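You operate a simulated robot arm through the tools that you are given. There is no shell and no other tool.

You are at the controls of a simulated two-armed robot. One attempt, no reset.

## Task
Balance the 120 g pink carton till it shows LEVEL, then lock the beam.
Fine: carton alone on the steel plate, brass on the green plate, dial at 20 g, beam free while weighing.

The check looks at the end state, three seconds after you hand in, the way a careful person would. Anything else that was tipped, shoved, dropped, spilled or broken makes it a failure.

## Robot
Two 7-joint arms with two-finger parallel grippers on one trunk that stands fixed in place. Base frame: the origin is at the foot of the trunk, x ahead of it, y to its left, z up. Readings come in mm, rad, newtons and seconds.
The left shoulder is at [110, 169, 1347], the right one opposite. With the tool pointing down near the work surface each hand reaches from about 680 to 760 mm from the base axis, measured 20 degrees to its own side. Payload 1.57 kg a hand.
The tool frame of a hand sits at the grasp point between the pads (the TCP): z along the fingers, y along the line on which they close. The tips reach 30 mm beyond it. The gripper opens to 80 mm. The fingers are 17 mm wide and 12 mm thick; the gripper's body (40 by 82 mm) begins 80 mm behind the TCP.
Orientation is told as [roll, pitch, yaw] about the base's x, y, z axes, in that order, counted from this pose: with the fingers straight down and closing along the base's y, the tool's x points along the base's -x, its y along +y and its z along -z.

## Interface
- The arms move only by the tool apply_moves. It takes "left_motion", "right_motion" or both (then of equal length, played together; a hand with none holds still); each is text: rows parted by semicolons, each of 7 numbers parted by spaces: the opening, from 0 (shut) to 1 (fully open), then the shift along the tool's x, y, z in mm, then the turn, a rotation vector about the tool's x, y, z in rad. In form: claw tx ty tz ax ay az; .... A call has 1 to 20 rows; each row is the pose to reach, as a shift and turn from the pose commanded when the call began, along the tool's axes at that moment. Rows are played at 5 a second. More than 50 mm and 0.15 rad between two rows, or a gripper value outside its range, and nothing of the call is played. A pose out of reach is approached as far as the arm can. The call stops where the force on the tool passes 40 N (or 10 N more than at its start, if that is more) or the arm is blocked; 0.2 s more then pass. Each finger travels about 72 mm/s and halts on what it meets, pressing with about 42 N; the grip force reading is that of the motor and also rises with nothing between the fingers. The clock runs only during rows and for 0.2 s after the last one: add rows that repeat a pose to give the fingers time. It gives the time, the measured TCP pose, the force on the tool (base axes), the opening and the grip force at its end, in the units of the frame above (readings bear some noise), with the torque about the TCP (base axes, N m) and any sound that the robot's microphone picked up.
- Cameras (640 x 400 px; columns grow to the right, rows downward): "scene" is now at [140.5, -45.3, 1525.5]; the picture's right is [-0.58, -0.82, 0.00], its down [-0.64, 0.45, -0.62] and it looks along [0.51, -0.36, -0.78] (base axes); focal length 297 px, centre (320, 200). "left" rides on the left gripper at [72, 7, -122] in its tool frame; the picture's right is [-0.09, 1.00, 0.00], its down [-0.84, -0.08, -0.54] and it looks along [-0.54, -0.05, 0.84] (tool axes); focal length 238 px, centre (320, 200). "right" rides on the right gripper at [72, -7, -122] in its tool frame; the picture's right is [0.09, 1.00, 0.00], its down [-0.84, 0.08, -0.54] and it looks along [-0.54, 0.05, 0.84] (tool axes); focal length 238 px, centre (320, 200). There is no depth. A picture from a camera that has moved, and an enlarged one, comes with that camera's place and axes in the base frame and with its lens.
- camera(camera): a new picture of that camera. The clock stands still meanwhile.
- move_column(by): slides the trunk up (or, below 0, down) by that many mm; the arms and the scene camera ride with it, the base frame stays. It gives what a move gives, with no picture.
- turn_head(pan, tilt): turns the head with the scene camera to pan (to the left, within 1.501 rad either way) and tilt (down, from -0.506 to 1.204), counted from straight ahead of the robot. It gives what a move gives.
- close_up(camera, box): a new picture of the part [left, top, right, bottom] of that camera's present view, enlarged. The clock stands still meanwhile.
- close_job(): hands the job in; it is judged then, once.

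Places have to be worked out from the pictures, the camera data and where the tool is seen. Open the grippers and draw the arms clear of the work before you hand the job in, unless the task says otherwise.

The tools are called as a command line: name --argument value ..., lists and objects as JSON in quotes. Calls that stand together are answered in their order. apply_moves: Moves the arms, as the interface text tells. Its arguments: {"type":"object","properties":{"left_motion":{"type":"string"},"right_motion":{"type":"string"}},"required":[]} The other tools are called the same way: move_column (by) slides the trunk up or down; turn_head (pan, tilt) turns the head that bears the scene camera; camera (camera) takes a picture; close_up (camera, box) takes an enlarged picture of a part of a camera's view; close_job () hands the job in.

At the start:

```text
t: 0.0
left_ee_pos: [367.1, 157.7, 1007.5]
left_tcp_rot: [3.092, -0.167, 3.117]
left_contact_force: [-0.4, -0.6, 0.5]
left_wrist_torque: [-0.02, -0.01, 0.0]
left_gripper_width: 80.0
left_grip_force: 0.1
right_ee_pos: [367.4, -157.1, 1007.8]
right_tcp_rot: [-3.094, -0.169, -3.12]
right_contact_force: [0.2, -0.3, 0.4]
right_wrist_torque: [0.0, 0.01, 0.04]
right_gripper_width: 80.1
right_grip_force: 0.1
trunk travel left (down, up): [-660.0, 230.0]
head pan, tilt: [-0.618, 0.897]
```

scene: 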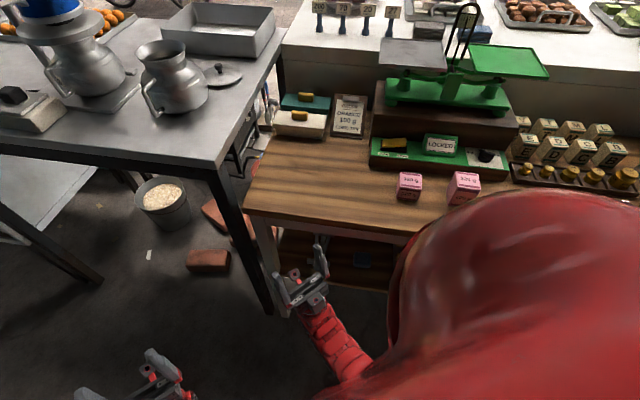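
right: 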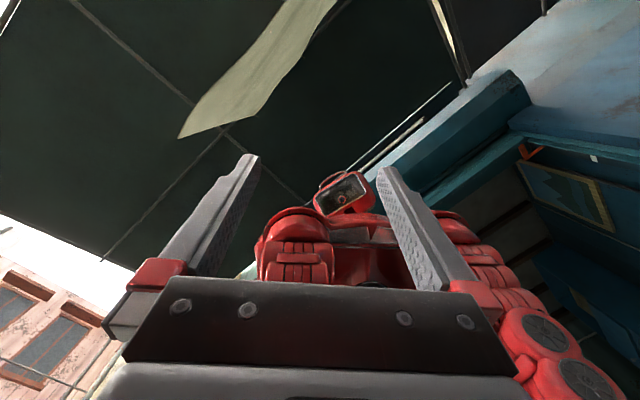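
left: 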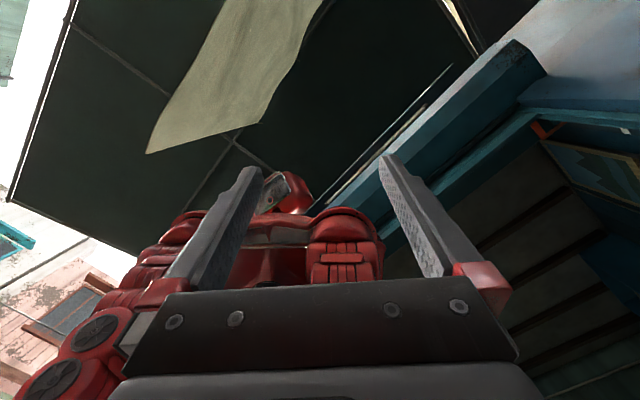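

I'll start by looking closely at the scene: the balance, the control panel, the weights and the cartons.

close_up --camera "scene" --box '[360, 0, 560, 125]'

close_up --camera "scene" --box '[240, 80, 400, 180]'

close_up --camera "scene" --box '[360, 110, 520, 210]'

close_up --camera "scene" --box '[480, 100, 640, 200]'

```text
3.20 times, centred on (460, 62) of scene
camera zoom: at [140.5, -45.3, 1525.5], right [-0.58, -0.82, 0.0], down [-0.64, 0.45, -0.62], along [0.51, -0.36, -0.78], focal length 951 px, centre (-128, 640)
```

zoom: 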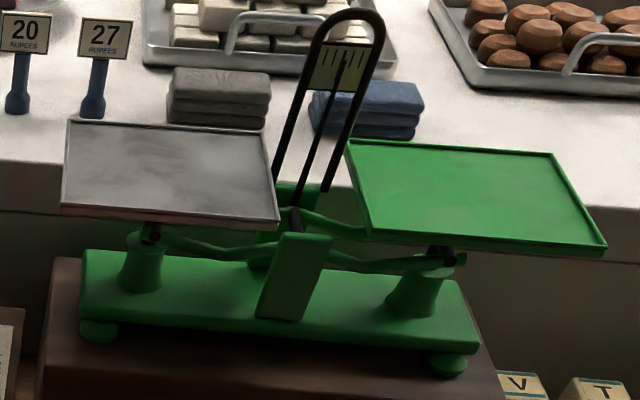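

```text
4.00 times, centred on (320, 130) of scene
camera zoom: at [140.5, -45.3, 1525.5], right [-0.58, -0.82, 0.0], down [-0.64, 0.45, -0.62], along [0.51, -0.36, -0.78], focal length 1188 px, centre (320, 480)
```

zoom: 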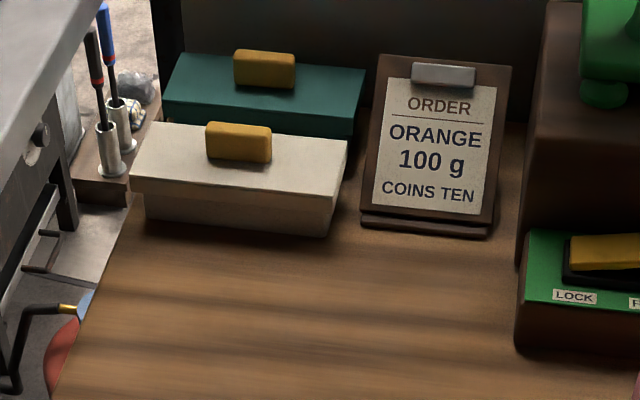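

```text
4.00 times, centred on (440, 160) of scene
camera zoom: at [140.5, -45.3, 1525.5], right [-0.58, -0.82, 0.0], down [-0.64, 0.45, -0.62], along [0.51, -0.36, -0.78], focal length 1188 px, centre (-160, 360)
```

zoom: 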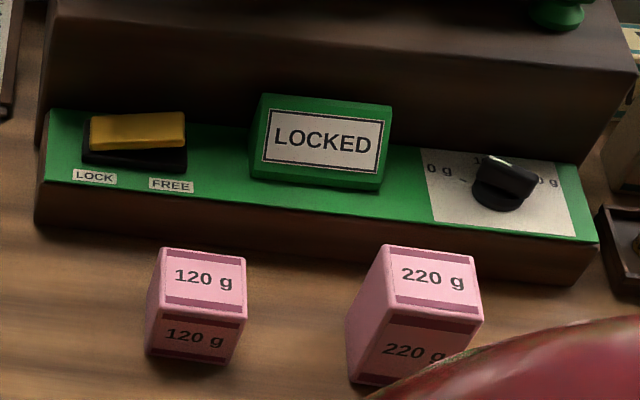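

```text
4.00 times, centred on (560, 150) of scene
camera zoom: at [140.5, -45.3, 1525.5], right [-0.58, -0.82, 0.0], down [-0.64, 0.45, -0.62], along [0.51, -0.36, -0.78], focal length 1188 px, centre (-640, 400)
```

zoom: 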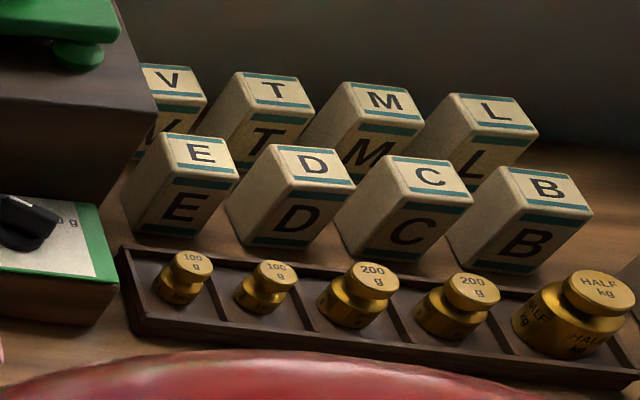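

The beam is LOCKED with a lock slider on the left, a dial on the right, cartons of 120 g and 220 g, and brass weights of 100/100/200/200/500 g. I'll raise the trunk to get a vertical baseline for triangulating, since nothing is near the arms above.

move_column --by 150

camera --camera "scene"

```text
t: 1.8
left_ee_pos: [367.8, 156.0, 1157.5]
left_tcp_rot: [3.095, -0.168, 3.12]
left_contact_force: [0.0, -0.1, 0.0]
left_wrist_torque: [0.01, -0.03, 0.0]
left_gripper_width: 80.0
left_grip_force: 0.0
right_ee_pos: [367.3, -157.8, 1157.1]
right_tcp_rot: [-3.093, -0.168, -3.12]
right_contact_force: [-0.2, -0.8, 0.4]
right_wrist_torque: [-0.03, 0.02, 0.03]
right_gripper_width: 80.1
right_grip_force: 0.2
trunk travel left (down, up): [-810.0, 80.0]
head pan, tilt: [-0.618, 0.897]
```

```text
taken
camera scene: at [140.7, -45.3, 1675.4], right [-0.58, -0.82, 0.0], down [-0.64, 0.45, -0.62], along [0.51, -0.36, -0.78], focal length 297 px, centre (320, 200)
```

scene: 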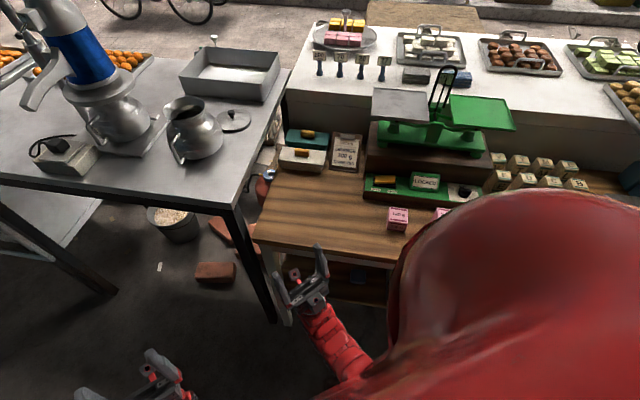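

Rough triangulation puts the 120 g carton top near (430, -540, 957) and the steel plate near (620, -668, 1176). I'll take matching close-ups from this raised viewpoint to refine this.

close_up --camera "scene" --box '[350, 60, 530, 172]'

close_up --camera "scene" --box '[350, 140, 510, 240]'

close_up --camera "scene" --box '[470, 130, 630, 230]'

close_up --camera "scene" --box '[240, 110, 400, 210]'

```text
3.56 times, centred on (440, 116) of scene
camera zoom: at [140.7, -45.3, 1675.4], right [-0.58, -0.82, 0.0], down [-0.64, 0.45, -0.62], along [0.51, -0.36, -0.78], focal length 1056 px, centre (-107, 499)
```

zoom: 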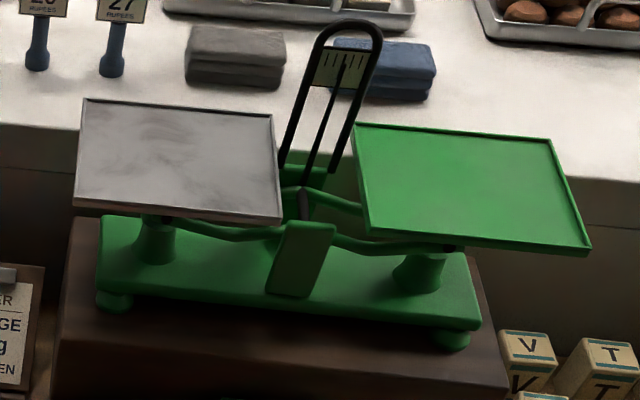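

```text
4.00 times, centred on (430, 190) of scene
camera zoom: at [140.7, -45.3, 1675.4], right [-0.58, -0.82, 0.0], down [-0.64, 0.45, -0.62], along [0.51, -0.36, -0.78], focal length 1188 px, centre (-120, 240)
```

zoom: 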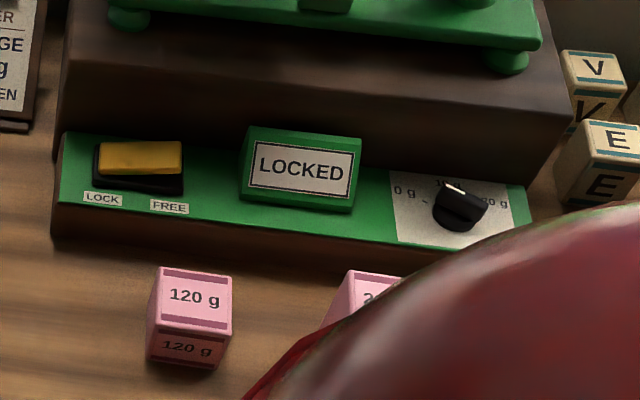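

```text
4.00 times, centred on (550, 180) of scene
camera zoom: at [140.7, -45.3, 1675.4], right [-0.58, -0.82, 0.0], down [-0.64, 0.45, -0.62], along [0.51, -0.36, -0.78], focal length 1188 px, centre (-600, 280)
```

zoom: 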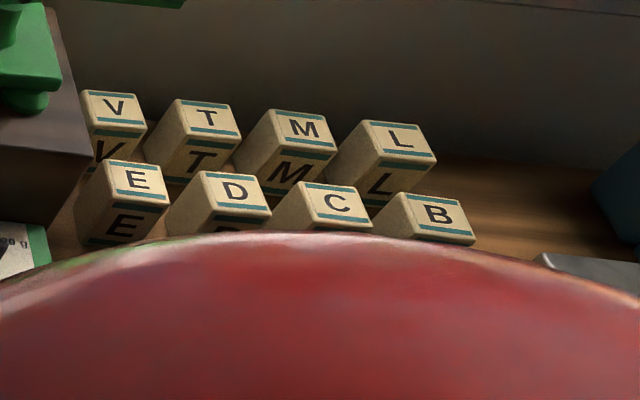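

```text
4.00 times, centred on (320, 160) of scene
camera zoom: at [140.7, -45.3, 1675.4], right [-0.58, -0.82, 0.0], down [-0.64, 0.45, -0.62], along [0.51, -0.36, -0.78], focal length 1188 px, centre (320, 360)
```

zoom: 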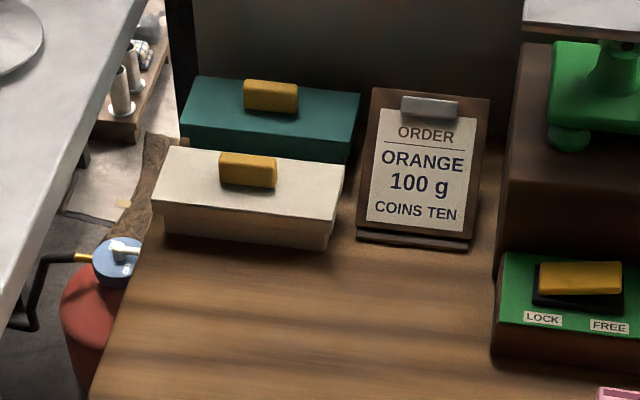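

Both views agree that the bench is turned 45° (its "right" is (-0.71,-0.71), "away" is (0.71,-0.71)), with its top near z≈910 and the plates near z≈1160. I'll start swinging the right hand from pointing up to pointing down, moving it out over the free air in front of the bench.

apply_moves --right_motion "1 30.7 -16.5 20.5 0 0.1485 0; 1 60.8 -33 36.4 0 0.297 0; 1 89.6 -49.5 48.1 0 0.4455 0; 1 116.4 -66 55.9 0 0.594 0; 1 140.7 -82.5 60 0 0.7425 0; 1 162.2 -99 60.9 0 0.891 0; 1 180.2 -115.5 59.1 0 1.0395 0; 1 194.4 -132 54.9 0 1.188 0; 1 204.5 -148.5 49.2 0 1.3365 0; 1 210.3 -165 42.3 0 1.485 0"

camera --camera "scene"

camera --camera "right"

```text
t: 4.0
left_ee_pos: [368.7, 156.1, 1157.9]
left_tcp_rot: [3.092, -0.168, 3.12]
left_contact_force: [-0.8, 0.6, 0.0]
left_wrist_torque: [0.0, -0.01, -0.01]
left_gripper_width: 79.8
left_grip_force: 0.0
right_ee_pos: [588.5, -315.0, 1170.8]
right_tcp_rot: [-0.516, -1.473, 0.544]
right_contact_force: [-0.1, 0.2, -0.3]
right_wrist_torque: [0.01, 0.02, 0.03]
right_gripper_width: 80.0
right_grip_force: 0.0
trunk travel left (down, up): [-810.0, 80.0]
head pan, tilt: [-0.618, 0.897]
```

```text
taken
camera scene: at [140.8, -46.0, 1675.5], right [-0.58, -0.82, 0.0], down [-0.64, 0.45, -0.62], along [0.51, -0.36, -0.78], focal length 297 px, centre (320, 200)
```

scene: 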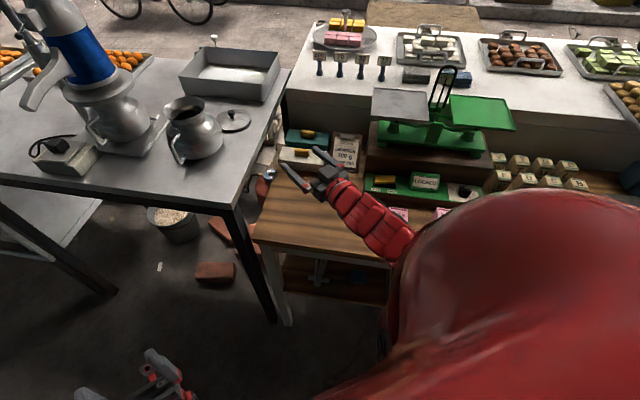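

```text
taken
camera right: at [460.8, -329.9, 1110.9], right [-0.04, 0.99, -0.14], down [-0.47, 0.11, 0.88], along [0.88, 0.1, 0.46], focal length 238 px, centre (320, 200)
```

right: 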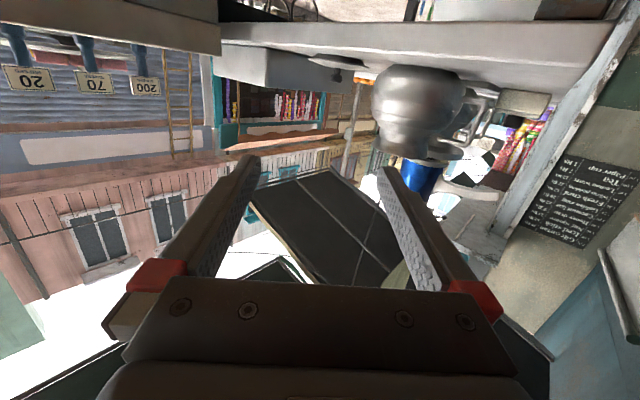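

The hand tracked well (now pointing forward at (588,-315,1171)). I'll finish the swing so the fingers point down above the bench front.

apply_moves --right_motion "1 7.3 -16.5 0.9 0 0.1485 0; 1 13.9 -33 -2.7 0 0.297 0; 1 19.2 -49.5 -10.4 0 0.4455 0; 1 22.6 -66 -22.1 0 0.594 0; 1 23.5 -82.5 -37.4 0 0.7425 0; 1 21.5 -99 -56 0 0.891 0; 1 16.1 -115.5 -77.4 0 1.0395 0; 1 6.9 -132 -101.1 0 1.188 0; 1 -6.3 -148.5 -126.3 0 1.3365 0; 1 -24 -165 -152.6 0 1.485 0"

camera --camera "scene"

camera --camera "right"

```text
t: 6.2
left_ee_pos: [364.4, 156.8, 1158.1]
left_tcp_rot: [3.091, -0.165, 3.12]
left_contact_force: [-1.3, -0.7, 0.3]
left_wrist_torque: [-0.01, 0.05, 0.02]
left_gripper_width: 79.8
left_grip_force: 0.1
right_ee_pos: [353.1, -397.5, 1121.6]
right_tcp_rot: [-0.06, -0.145, 0.032]
right_contact_force: [-2.5, 0.1, -1.2]
right_wrist_torque: [-0.06, -0.24, 0.0]
right_gripper_width: 80.2
right_grip_force: 0.0
right hand out of reach, approached as far as the arm can: row 8, 9, 10
trunk travel left (down, up): [-810.0, 80.0]
head pan, tilt: [-0.618, 0.897]
```

```text
taken
camera scene: at [136.1, -45.3, 1675.9], right [-0.58, -0.82, 0.0], down [-0.64, 0.45, -0.63], along [0.51, -0.36, -0.78], focal length 297 px, centre (320, 200)
```

scene: 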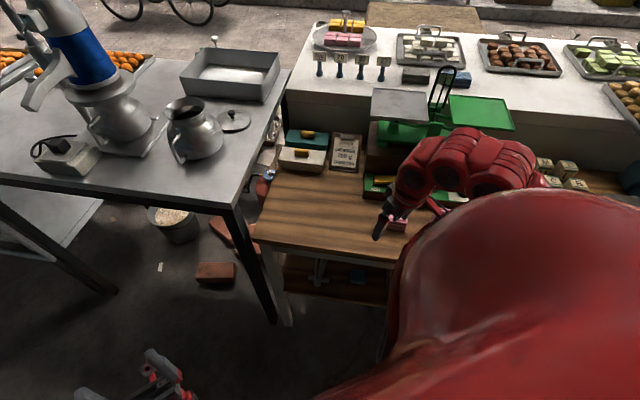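

```text
taken
camera right: at [265.6, -400.5, 1232.2], right [-0.12, 0.99, -0.07], down [0.75, 0.13, 0.65], along [0.66, 0.02, -0.75], focal length 238 px, centre (320, 200)
```

right: 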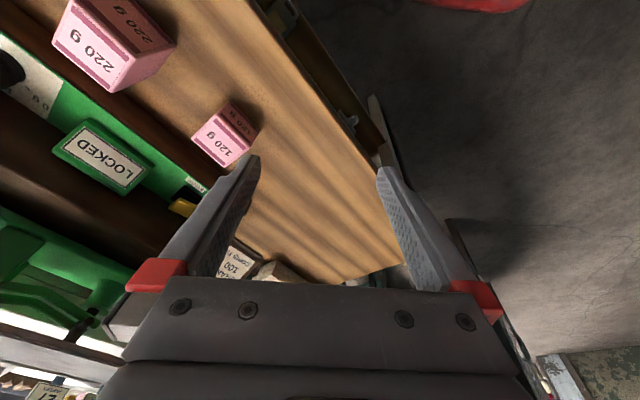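

Rows near the end were beyond a joint limit (hand is at (353,-397,1122), pointing down). I'll yaw the hand to the bench's -45° so that it lies in line with the arm and see what pose it takes.

apply_moves --right_motion "1 0 0 0 0 0 0.13; 1 0 0 0 0 0 0.26; 1 0 0 0 0 0 0.39; 1 0 0 0 0 0 0.52; 1 0 0 0 0 0 0.65; 1 0 0 0 0 0 0.785; 1 0 0 0 0 0 0.785"

camera --camera "scene"

```text
t: 7.8
left_ee_pos: [369.4, 156.9, 1158.1]
left_tcp_rot: [3.092, -0.168, 3.118]
left_contact_force: [-0.5, 0.8, -0.3]
left_wrist_torque: [-0.01, -0.01, 0.0]
left_gripper_width: 79.9
left_grip_force: 0.0
right_ee_pos: [356.3, -398.2, 1119.8]
right_tcp_rot: [0.055, -0.146, -0.758]
right_contact_force: [-0.4, 0.0, 0.0]
right_wrist_torque: [0.0, 0.01, 0.0]
right_gripper_width: 80.0
right_grip_force: 0.0
trunk travel left (down, up): [-810.0, 80.0]
head pan, tilt: [-0.618, 0.897]
```

```text
taken
camera scene: at [140.2, -45.5, 1675.5], right [-0.58, -0.82, 0.0], down [-0.64, 0.45, -0.62], along [0.51, -0.36, -0.78], focal length 297 px, centre (320, 200)
```

scene: 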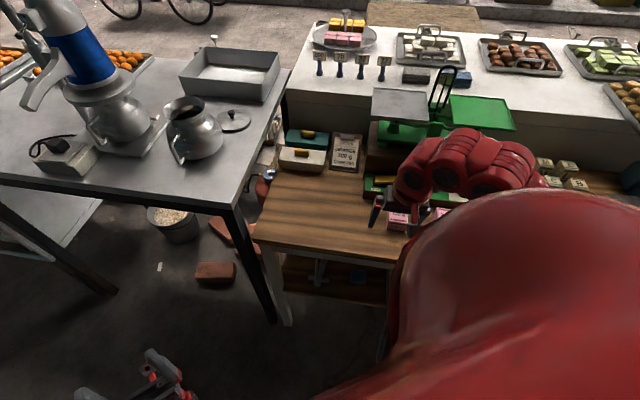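

The command base is the reached pose; the hand is now at bench coords a≈533, r≈30, nearly straight down. I'll push 120 mm away from the robot (tool -x) at this height with a slight forward tilt to probe reach.

apply_moves --right_motion "1 -30 0 0 0 -0.05 0; 1 -60 0 0 0 -0.1 0; 1 -90 0 0 0 -0.15 0; 1 -120 0 0 0 -0.2 0; 1 -120 0 0 0 -0.2 0"

camera --camera "right"

```text
t: 8.9
left_ee_pos: [366.7, 157.3, 1157.3]
left_tcp_rot: [3.094, -0.168, 3.12]
left_contact_force: [0.2, 0.3, -0.3]
left_wrist_torque: [0.05, -0.01, -0.02]
left_gripper_width: 80.0
left_grip_force: 0.1
right_ee_pos: [442.1, -478.6, 1135.4]
right_tcp_rot: [0.056, -0.347, -0.768]
right_contact_force: [-0.3, 0.2, 0.1]
right_wrist_torque: [0.01, -0.03, -0.02]
right_gripper_width: 80.1
right_grip_force: 0.1
trunk travel left (down, up): [-810.0, 80.0]
head pan, tilt: [-0.618, 0.897]
```

```text
taken
camera right: at [355.7, -414.6, 1225.2], right [0.61, 0.79, 0.02], down [0.47, -0.38, 0.8], along [0.64, -0.48, -0.6], focal length 238 px, centre (320, 200)
```

right: 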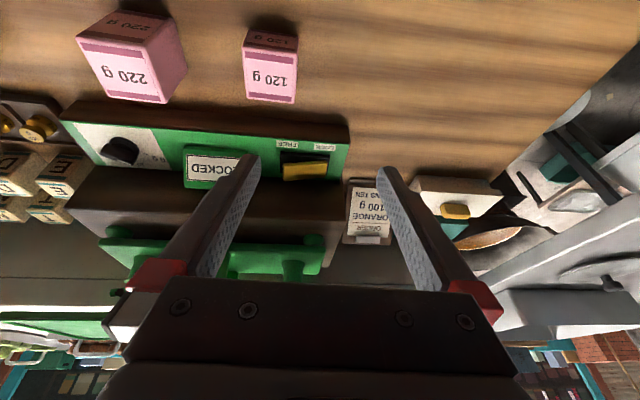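

Reach is fine this way: hand at a≈651, r≈26, z≈1135 tilted 20° forward. I'll zoom the wrist camera on the panel, lever, dial and cartons.

close_up --camera "right" --box '[230, 120, 390, 220]'

close_up --camera "right" --box '[60, 100, 220, 200]'

close_up --camera "right" --box '[60, 5, 316, 165]'

close_up --camera "right" --box '[0, 80, 128, 160]'

```text
4.00 times, centred on (310, 170) of right
camera zoom: at [355.7, -414.6, 1225.2], right [0.61, 0.79, 0.02], down [0.47, -0.38, 0.8], along [0.64, -0.48, -0.6], focal length 953 px, centre (360, 320)
```

zoom: 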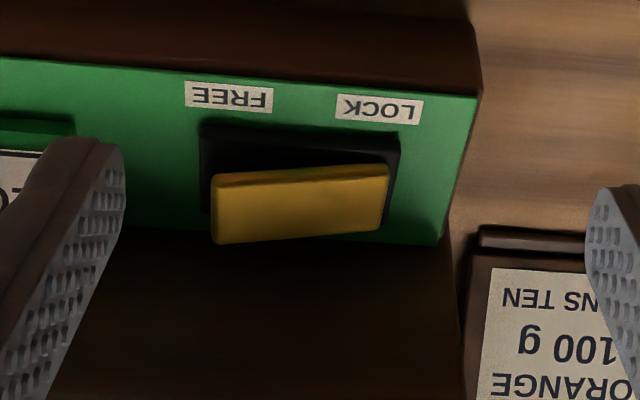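

```text
4.00 times, centred on (140, 150) of right
camera zoom: at [355.7, -414.6, 1225.2], right [0.61, 0.79, 0.02], down [0.47, -0.38, 0.8], along [0.64, -0.48, -0.6], focal length 953 px, centre (1040, 400)
```

zoom: 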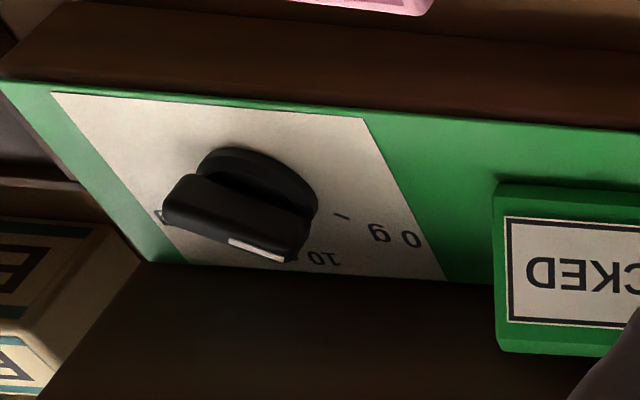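

```text
2.50 times, centred on (188, 85) of right
camera zoom: at [355.7, -414.6, 1225.2], right [0.61, 0.79, 0.02], down [0.47, -0.38, 0.8], along [0.64, -0.48, -0.6], focal length 596 px, centre (650, 488)
```

zoom: 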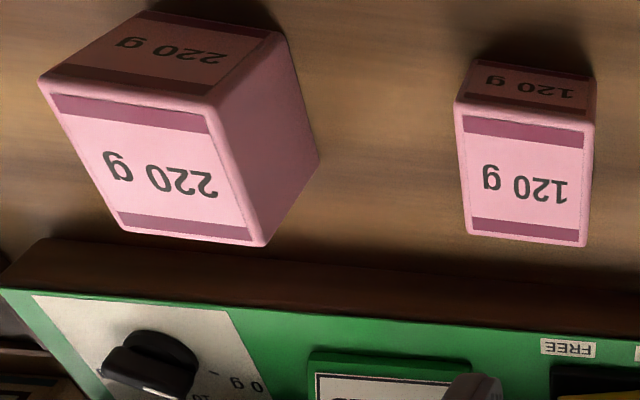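

```text
5.00 times, centred on (64, 120) of right
camera zoom: at [355.7, -414.6, 1225.2], right [0.61, 0.79, 0.02], down [0.47, -0.38, 0.8], along [0.64, -0.48, -0.6], focal length 1192 px, centre (1600, 600)
```

zoom: 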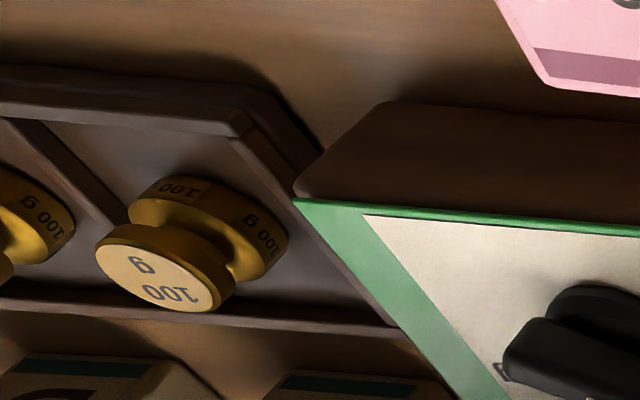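

The lock is a rocker (LOCK end pressed now), the dial has 0/10/20 g marks and the pointer looks to be near 10. I'll shift the hand 245 mm to the bench's right to look at the dial and the weight tray from closer by.

apply_moves --right_motion "1 0 -41 0 0.01 0.041 0.006; 1 0 -82 0 0.02 0.082 0.012; 1 0 -123 1 0.03 0.123 0.018; 1 0 -164 1 0.04 0.165 0.024; 1 0 -204 2 0.05 0.206 0.03; 1 0.6 -244.7 2 0.062 0.247 0.037; 1 0.6 -244.7 2 0.062 0.247 0.037"

camera --camera "right"

camera --camera "scene"

```text
t: 10.6
left_ee_pos: [365.3, 156.1, 1158.3]
left_tcp_rot: [3.091, -0.164, 3.12]
left_contact_force: [-0.4, 0.4, 0.4]
left_wrist_torque: [-0.01, 0.03, 0.0]
left_gripper_width: 80.1
left_grip_force: 0.0
right_ee_pos: [362.1, -531.2, 1040.1]
right_tcp_rot: [0.01, -0.116, -0.799]
right_contact_force: [-0.3, -0.3, 0.6]
right_wrist_torque: [-0.01, -0.01, 0.0]
right_gripper_width: 80.0
right_grip_force: 0.1
right hand out of reach, approached as far as the arm can: row 2, 3, 4, 5, 6, 7
trunk travel left (down, up): [-810.0, 80.0]
head pan, tilt: [-0.618, 0.897]
```

```text
taken
camera right: at [297.6, -475.6, 1153.7], right [0.65, 0.76, 0.0], down [0.59, -0.5, 0.64], along [0.48, -0.41, -0.77], focal length 238 px, centre (320, 200)
```

right: 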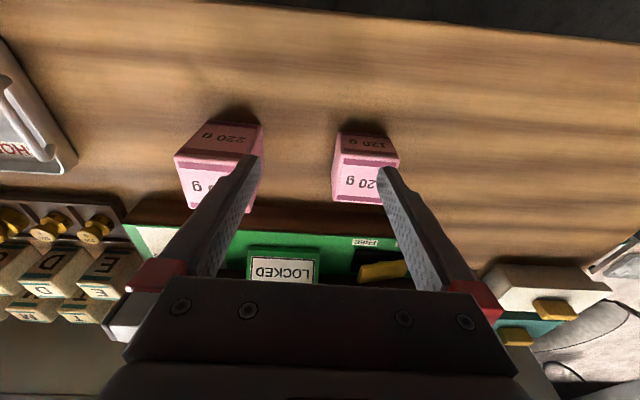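

```text
taken
camera scene: at [137.3, -46.7, 1675.8], right [-0.58, -0.82, 0.0], down [-0.64, 0.45, -0.62], along [0.51, -0.36, -0.78], focal length 297 px, centre (320, 200)
```

scene: 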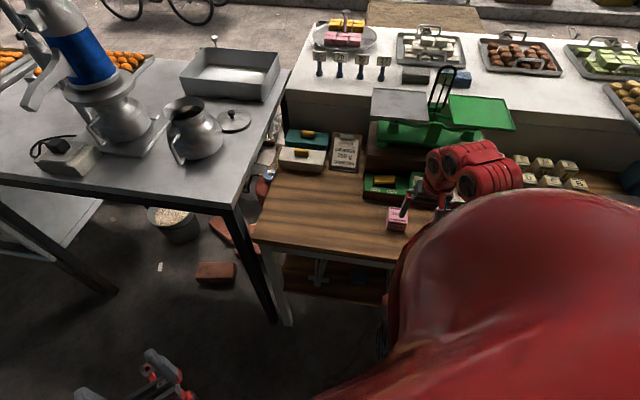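

The pose was limited again (hand went lower to z≈1040, still clear of everything). I'll turn the head to see how the right arm is folded so I understand the limits.

turn_head --pan -1.1 --tilt 0.75

camera --camera "scene"

camera --camera "left"

```text
t: 11.5
left_ee_pos: [368.3, 156.6, 1157.5]
left_tcp_rot: [3.091, -0.167, 3.119]
left_contact_force: [0.6, 1.0, 0.1]
left_wrist_torque: [0.0, 0.01, -0.01]
left_gripper_width: 80.1
left_grip_force: 0.1
right_ee_pos: [365.8, -529.3, 1041.1]
right_tcp_rot: [0.007, -0.117, -0.797]
right_contact_force: [0.5, -0.8, 0.1]
right_wrist_torque: [0.01, -0.01, 0.01]
right_gripper_width: 80.1
right_grip_force: 0.1
trunk travel left (down, up): [-810.0, 80.0]
head pan, tilt: [-1.1, 0.75]
```

```text
taken
camera scene: at [117.6, -75.2, 1687.0], right [-0.89, -0.45, 0.0], down [-0.31, 0.61, -0.73], along [0.33, -0.65, -0.68], focal length 297 px, centre (320, 200)
```

scene: 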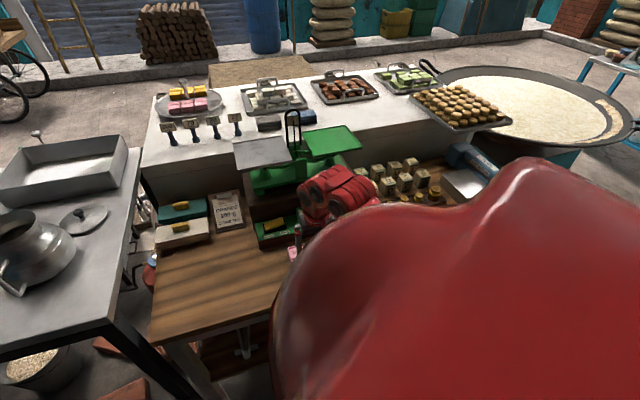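

```text
taken
camera left: at [419.9, 167.7, 1024.7], right [-0.06, 1.0, 0.06], down [-0.92, -0.03, -0.4], along [-0.39, -0.08, 0.92], focal length 238 px, centre (320, 200)
```

left: 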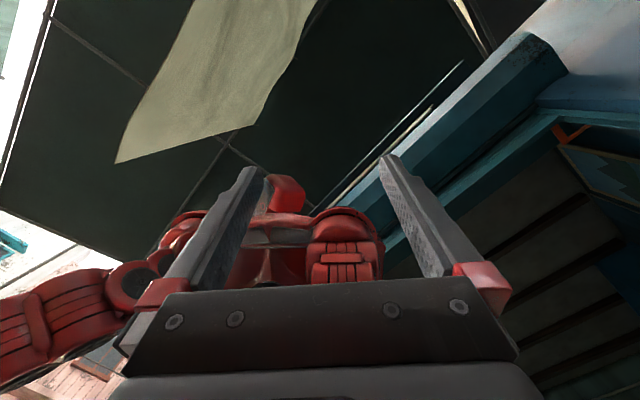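

The left camera shows the right upper arm stretched out sideways, so I need more forward tilt when the hand is high. I'll back up and out to a≈750, r≈40, z≈1250 with a 40° forward tilt to test reach toward the steel plate.

apply_moves --right_motion "1 -23.4 13 -32.5 0 -0.097 0; 1 -46.9 26 -65 0 -0.194 0; 1 -70.3 39 -97.5 0 -0.291 0; 1 -93.8 52 -130 0 -0.388 0; 1 -117.2 65 -162.4 0 -0.486 0; 1 -140.7 78 -194.9 0 -0.583 0; 1 -140.7 78 -194.9 0 -0.583 0"

camera --camera "scene"

camera --camera "right"

```text
t: 13.1
left_ee_pos: [367.8, 156.3, 1158.3]
left_tcp_rot: [3.093, -0.167, 3.118]
left_contact_force: [0.4, -0.7, -1.7]
left_wrist_torque: [0.0, -0.01, -0.01]
left_gripper_width: 80.1
left_grip_force: 0.0
right_ee_pos: [498.6, -562.3, 1240.4]
right_tcp_rot: [0.001, -0.683, -0.801]
right_contact_force: [-0.5, -0.3, -0.3]
right_wrist_torque: [-0.01, 0.0, 0.0]
right_gripper_width: 80.2
right_grip_force: 0.0
trunk travel left (down, up): [-810.0, 80.0]
head pan, tilt: [-1.1, 0.75]
```

```text
taken
camera scene: at [116.2, -75.7, 1687.1], right [-0.89, -0.45, 0.0], down [-0.31, 0.61, -0.73], along [0.33, -0.65, -0.68], focal length 297 px, centre (320, 200)
```

scene: 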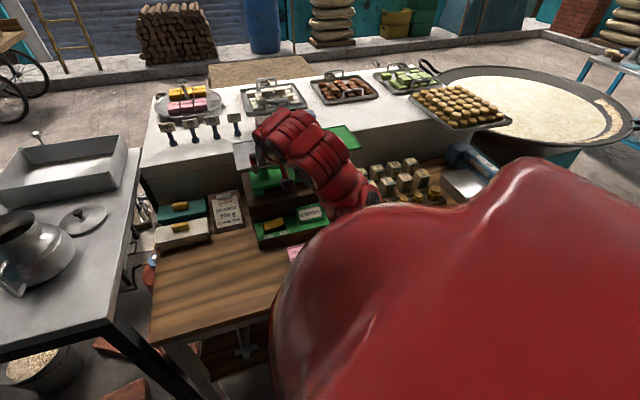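

```text
taken
camera right: at [401.2, -473.2, 1290.9], right [0.66, 0.75, -0.06], down [0.27, -0.17, 0.95], along [0.7, -0.64, -0.31], focal length 238 px, centre (320, 200)
```

right: 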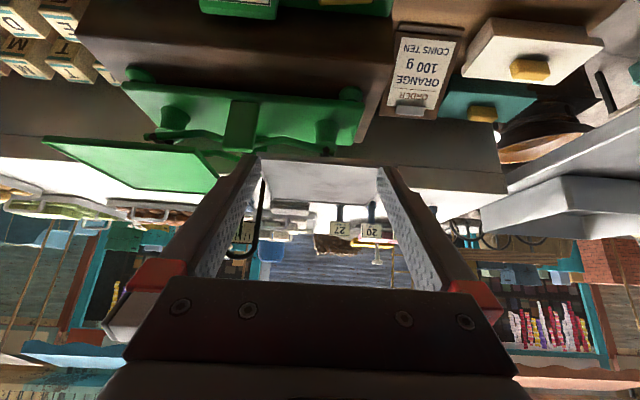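

Tracking was exact (a≈750, r≈45, z≈1240). Next test: extend at z≈1270 out over the steel plate's centre (a≈945), well above it.

apply_moves --right_motion "1 -34 1 20 0 0 0; 1 -68 2 40 0 0 0; 1 -102 3 60 0 0 0; 1 -136 4 80 0 0 0; 1 -170.2 5 99.8 0 0 0; 1 -170.2 5 99.8 0 0 0"

camera --camera "scene"

camera --camera "right"

```text
t: 14.5
left_ee_pos: [368.4, 157.1, 1155.8]
left_tcp_rot: [3.094, -0.167, 3.119]
left_contact_force: [0.3, 0.2, 1.1]
left_wrist_torque: [0.03, -0.05, 0.01]
left_gripper_width: 80.4
left_grip_force: 0.0
right_ee_pos: [640.1, -696.4, 1269.2]
right_tcp_rot: [-0.003, -0.682, -0.798]
right_contact_force: [0.0, -0.4, -0.7]
right_wrist_torque: [0.01, -0.03, -0.02]
right_gripper_width: 80.2
right_grip_force: 0.0
trunk travel left (down, up): [-810.0, 80.0]
head pan, tilt: [-1.1, 0.75]
```

```text
taken
camera scene: at [116.6, -74.9, 1687.1], right [-0.89, -0.45, 0.0], down [-0.31, 0.61, -0.73], along [0.33, -0.65, -0.68], focal length 297 px, centre (320, 200)
```

scene: 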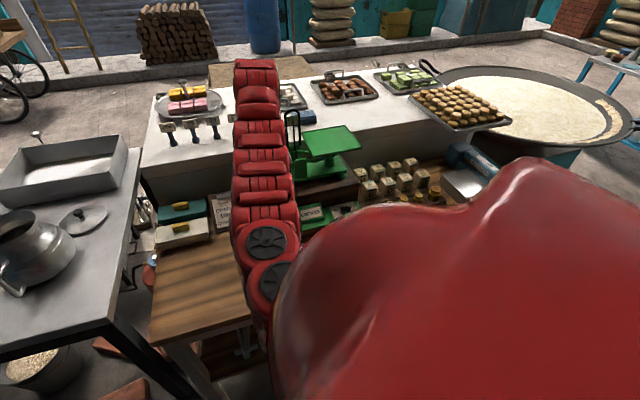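

```text
taken
camera right: at [542.6, -606.1, 1319.0], right [0.66, 0.75, -0.06], down [0.27, -0.17, 0.95], along [0.7, -0.64, -0.31], focal length 238 px, centre (320, 200)
```

right: 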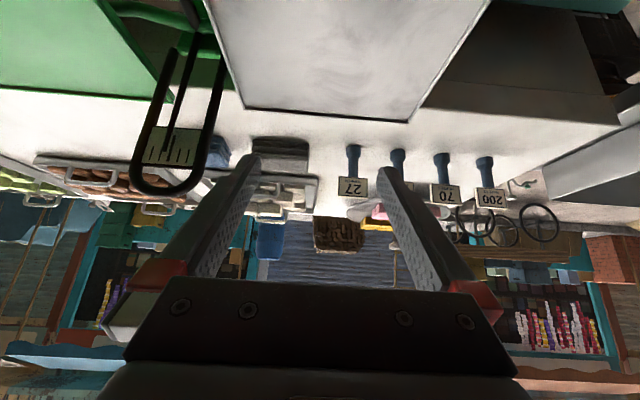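

The arm reaches a≈945 over the steel plate with a 40° tilt, so placement there works. I'll zoom the scene camera on the balance and on the panel/dial/weights from this new head angle.

close_up --camera "scene" --box '[290, 180, 386, 240]'

close_up --camera "scene" --box '[340, 140, 500, 240]'

close_up --camera "right" --box '[60, 0, 380, 200]'

```text
6.67 times, centred on (338, 210) of scene
camera zoom: at [116.6, -74.9, 1687.1], right [-0.89, -0.45, 0.0], down [-0.31, 0.61, -0.73], along [0.33, -0.65, -0.68], focal length 1981 px, centre (200, 133)
```

zoom: 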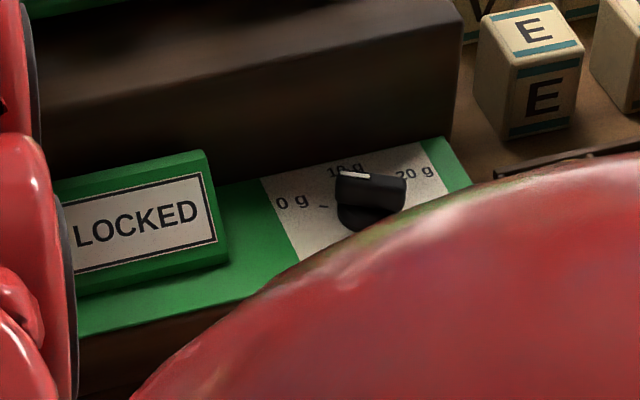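

```text
4.00 times, centred on (420, 190) of scene
camera zoom: at [116.6, -74.9, 1687.1], right [-0.89, -0.45, 0.0], down [-0.31, 0.61, -0.73], along [0.33, -0.65, -0.68], focal length 1188 px, centre (-80, 240)
```

zoom: 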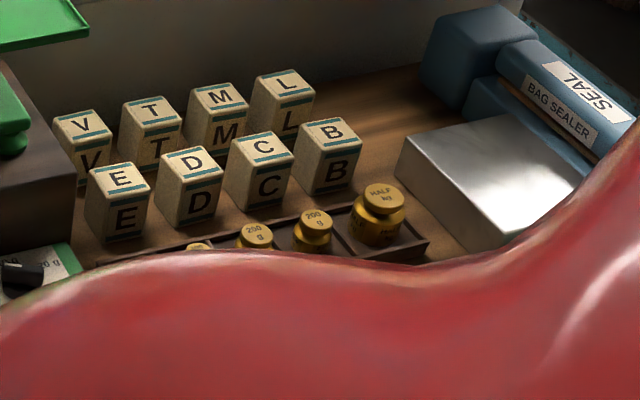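

```text
2.00 times, centred on (220, 100) of right
camera zoom: at [542.6, -606.1, 1319.0], right [0.66, 0.75, -0.06], down [0.27, -0.17, 0.95], along [0.7, -0.64, -0.31], focal length 477 px, centre (520, 400)
```

zoom: 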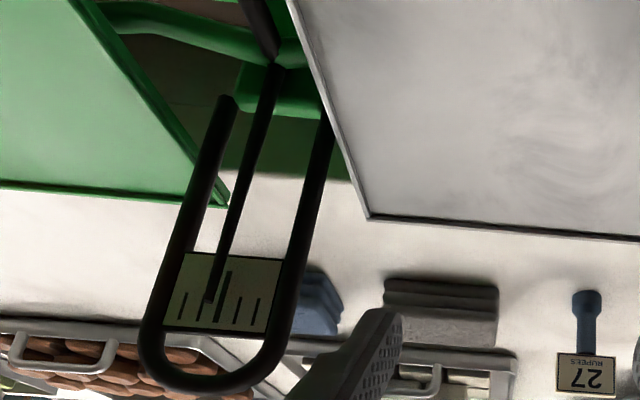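

Let me enlarge the dial much further to read the pointer and tick geometry.

close_up --camera "scene" --box '[327, 198, 359, 218]'

close_up --camera "scene" --box '[240, 130, 368, 210]'

```text
16.00 times, centred on (343, 208) of scene
camera zoom: at [116.6, -74.9, 1687.1], right [-0.89, -0.45, 0.0], down [-0.31, 0.61, -0.73], along [0.33, -0.65, -0.68], focal length 4754 px, centre (-48, 72)
```

zoom: 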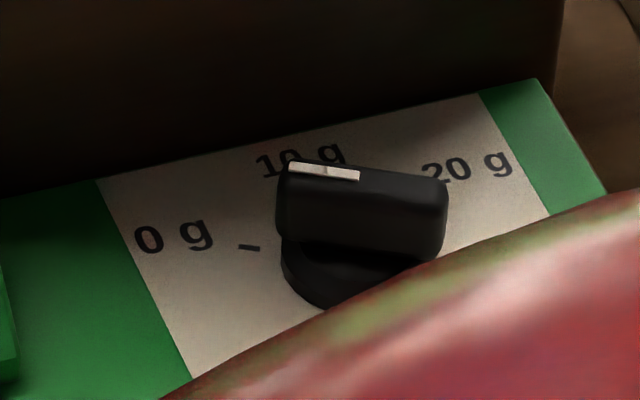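

```text
5.00 times, centred on (304, 170) of scene
camera zoom: at [116.6, -74.9, 1687.1], right [-0.89, -0.45, 0.0], down [-0.31, 0.61, -0.73], along [0.33, -0.65, -0.68], focal length 1486 px, centre (400, 350)
```

zoom: 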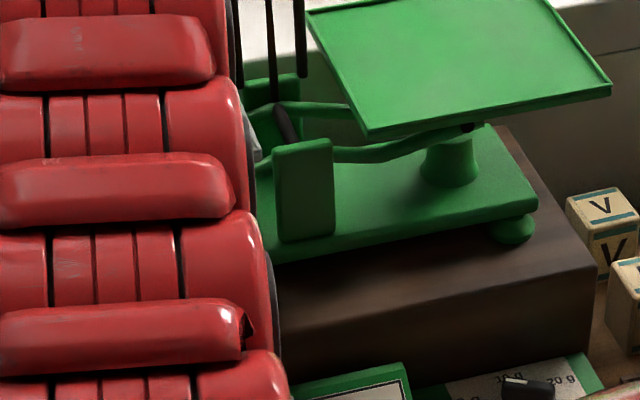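

The dial's white line is on its left half, pointing at about -60° (the 0 g tick), knob centre ≈ (a 783, r 271); it must be turned ~120° clockwise to 20 g. First the carton: I'll retract to above it (a≈680, r≈78, z≈1180, tilt 0.55).

apply_moves --right_motion "1 37 -5 -14 0 0.018 0; 1 75 -11 -28 0 0.037 0; 1 112 -16 -42 0 0.056 0; 1 150 -22 -56 0 0.075 0; 1 187 -27 -70 0 0.094 0; 1 224 -33 -84 0 0.112 0; 1 261.7 -38 -98.2 0 0.133 0; 1 261.7 -38 -98.2 0 0.133 0"

camera --camera "right"

```text
t: 16.3
left_ee_pos: [368.6, 156.7, 1157.2]
left_tcp_rot: [3.092, -0.168, 3.12]
left_contact_force: [0.0, -0.5, 0.5]
left_wrist_torque: [0.01, -0.04, -0.02]
left_gripper_width: 80.0
left_grip_force: 0.1
right_ee_pos: [424.8, -532.0, 1181.0]
right_tcp_rot: [0.0, -0.548, -0.799]
right_contact_force: [0.8, 0.0, -0.1]
right_wrist_torque: [0.0, 0.02, 0.0]
right_gripper_width: 80.1
right_grip_force: 0.1
trunk travel left (down, up): [-810.0, 80.0]
head pan, tilt: [-1.1, 0.75]
```

```text
taken
camera right: at [334.4, -447.9, 1248.1], right [0.66, 0.75, -0.05], down [0.36, -0.26, 0.9], along [0.66, -0.61, -0.44], focal length 238 px, centre (320, 200)
```

right: 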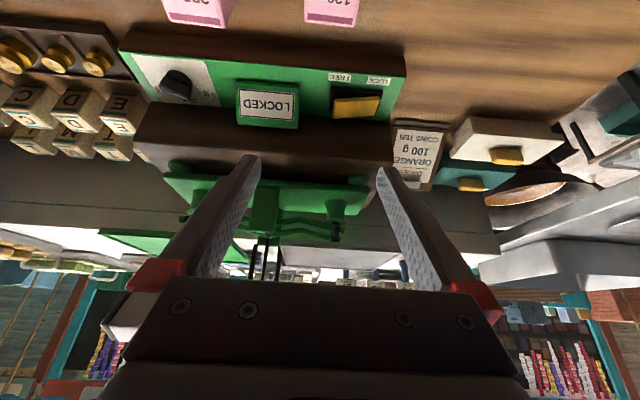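

Hand is above the carton (a≈677, r≈76, z≈1181). I'll lower the trunk 120 mm so the carton comes into the wrist camera's view.

move_column --by -120

camera --camera "right"

close_up --camera "right" --box '[220, 0, 420, 125]'

camera --camera "scene"

```text
t: 17.8
left_ee_pos: [367.3, 157.4, 1036.5]
left_tcp_rot: [3.093, -0.168, 3.12]
left_contact_force: [-0.2, 0.6, 0.3]
left_wrist_torque: [0.02, 0.01, 0.0]
left_gripper_width: 79.9
left_grip_force: 0.1
right_ee_pos: [425.6, -533.4, 1061.9]
right_tcp_rot: [0.001, -0.547, -0.8]
right_contact_force: [-0.3, 0.0, 0.6]
right_wrist_torque: [-0.01, 0.02, 0.02]
right_gripper_width: 80.0
right_grip_force: 0.0
trunk travel left (down, up): [-690.0, 200.0]
head pan, tilt: [-1.1, 0.75]
```

```text
taken
camera right: at [333.9, -448.1, 1128.7], right [0.66, 0.75, -0.05], down [0.36, -0.26, 0.9], along [0.66, -0.61, -0.44], focal length 238 px, centre (320, 200)
```

right: 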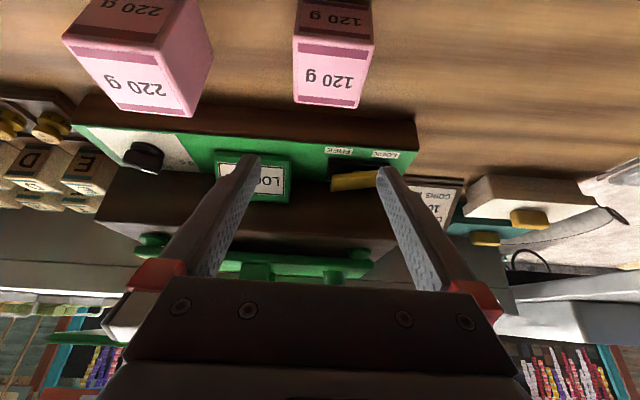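

```text
3.20 times, centred on (320, 62) of right
camera zoom: at [333.9, -448.1, 1128.7], right [0.66, 0.75, -0.05], down [0.36, -0.26, 0.9], along [0.66, -0.61, -0.44], focal length 763 px, centre (320, 640)
```

zoom: 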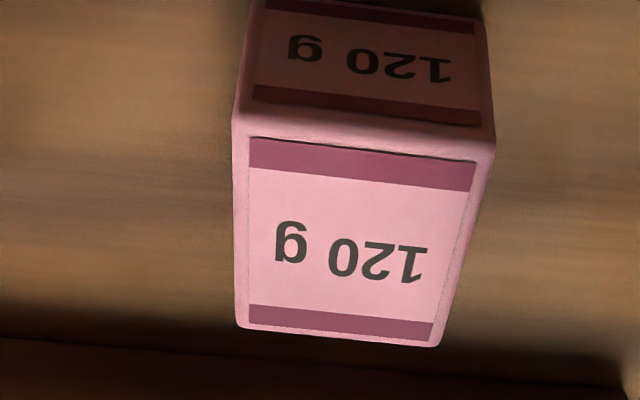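

```text
taken
camera scene: at [116.4, -75.4, 1567.2], right [-0.89, -0.45, 0.0], down [-0.31, 0.61, -0.73], along [0.33, -0.65, -0.68], focal length 297 px, centre (320, 200)
```

scene: 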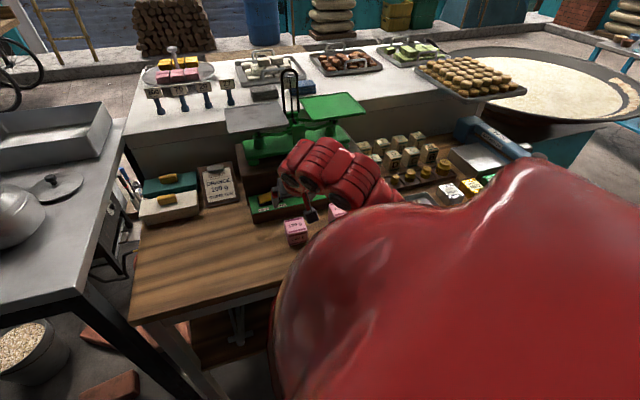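

The wrist view puts the carton centre at a≈682, r≈74 with the hand's yaw matching it; the hand is within 4 mm. I'll lower another 50 mm and re-measure to pin down the carton's top height.

move_column --by -50

camera --camera "right"

close_up --camera "right" --box '[220, 20, 420, 145]'

close_up --camera "scene" --box '[270, 190, 350, 240]'

```text
t: 18.7
left_ee_pos: [367.8, 156.9, 987.6]
left_tcp_rot: [3.094, -0.166, 3.121]
left_contact_force: [0.3, 0.3, 0.0]
left_wrist_torque: [-0.01, -0.01, 0.0]
left_gripper_width: 80.0
left_grip_force: 0.0
right_ee_pos: [425.3, -531.8, 1011.5]
right_tcp_rot: [0.002, -0.549, -0.799]
right_contact_force: [-0.2, 0.6, -0.4]
right_wrist_torque: [-0.03, 0.0, 0.05]
right_gripper_width: 79.9
right_grip_force: 0.1
trunk travel left (down, up): [-640.0, 250.0]
head pan, tilt: [-1.1, 0.75]
```

```text
taken
camera right: at [333.8, -448.1, 1078.7], right [0.66, 0.75, -0.05], down [0.36, -0.26, 0.9], along [0.66, -0.61, -0.44], focal length 238 px, centre (320, 200)
```

right: 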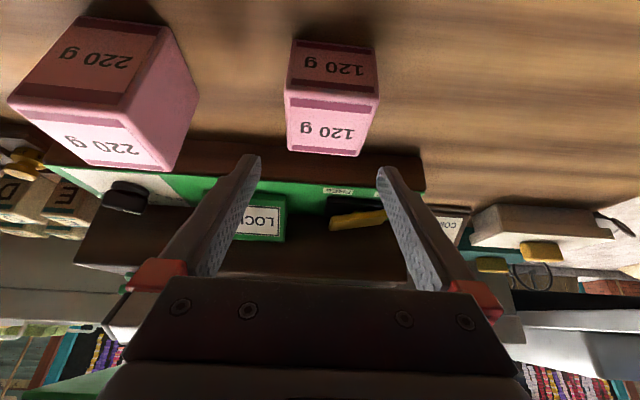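

```text
3.20 times, centred on (320, 82) of right
camera zoom: at [333.8, -448.1, 1078.7], right [0.66, 0.75, -0.05], down [0.36, -0.26, 0.9], along [0.66, -0.61, -0.44], focal length 763 px, centre (320, 576)
```

zoom: 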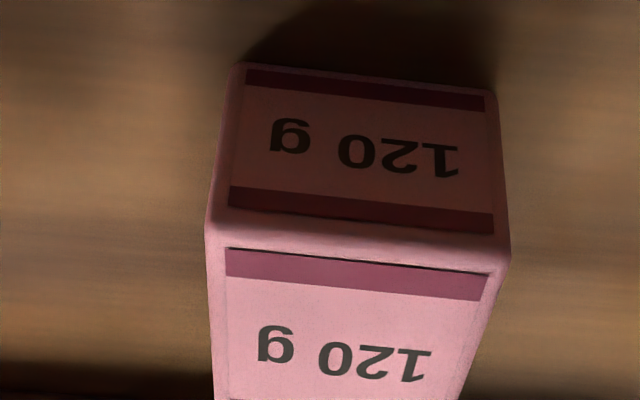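

```text
8.00 times, centred on (310, 215) of scene
camera zoom: at [116.3, -75.3, 1517.1], right [-0.89, -0.45, 0.0], down [-0.31, 0.61, -0.73], along [0.33, -0.65, -0.68], focal length 2377 px, centre (400, 80)
```

zoom: 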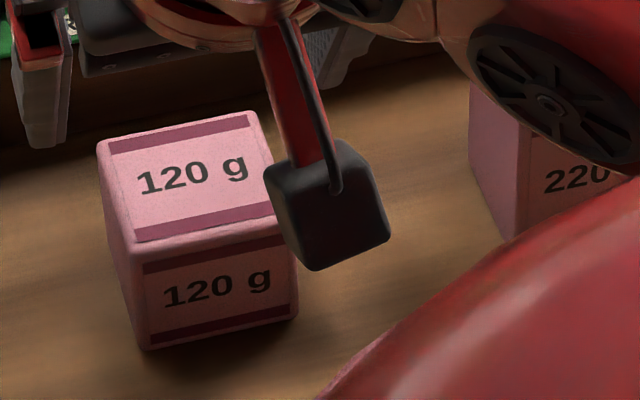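

Carton: top z≈960, bench z≈910, width ≈57 mm, aligned with the bench; offset from the hand about 2.5 mm in each direction. I'll correct yaw/offset and lower the open fingers around it to TCP z≈945.

apply_moves --right_motion "1 -2.6 2.5 1.6 -0.0076 0 -0.0125; 1 9 2.5 20.5 -0.0076 0 -0.0125; 1 20.5 2.5 39.5 -0.0076 0 -0.0125; 1 32 2.5 58.4 -0.0076 0 -0.0125; 1 32 2.5 58.4 -0.0076 0 -0.0125"

camera --camera "right"

close_up --camera "scene" --box '[250, 180, 378, 260]'

```text
t: 19.9
left_ee_pos: [365.9, 157.9, 988.3]
left_tcp_rot: [3.094, -0.164, 3.115]
left_contact_force: [0.4, -0.1, -0.1]
left_wrist_torque: [0.01, -0.02, 0.02]
left_gripper_width: 80.2
left_grip_force: 0.1
right_ee_pos: [427.9, -533.1, 949.6]
right_tcp_rot: [0.0, -0.558, -0.784]
right_contact_force: [1.7, -6.4, 37.6]
right_wrist_torque: [-0.56, -0.12, -0.43]
right_gripper_width: 79.9
right_grip_force: 0.1
trunk travel left (down, up): [-640.0, 250.0]
head pan, tilt: [-1.1, 0.75]
```

```text
taken
camera right: at [335.1, -449.1, 1015.5], right [0.65, 0.76, -0.05], down [0.35, -0.24, 0.9], along [0.67, -0.6, -0.43], focal length 238 px, centre (320, 200)
```

right: 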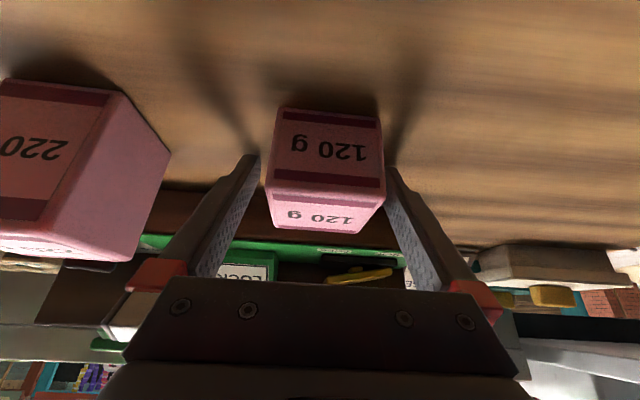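

```text
5.00 times, centred on (314, 220) of scene
camera zoom: at [113.5, -72.2, 1518.2], right [-0.89, -0.45, 0.0], down [-0.31, 0.61, -0.73], along [0.33, -0.65, -0.68], focal length 1486 px, centre (350, 100)
```

zoom: 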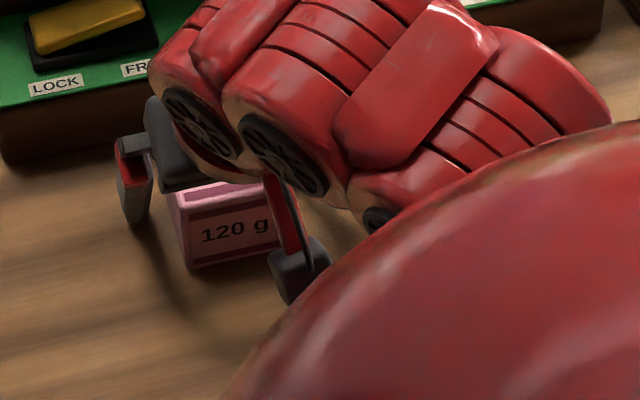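

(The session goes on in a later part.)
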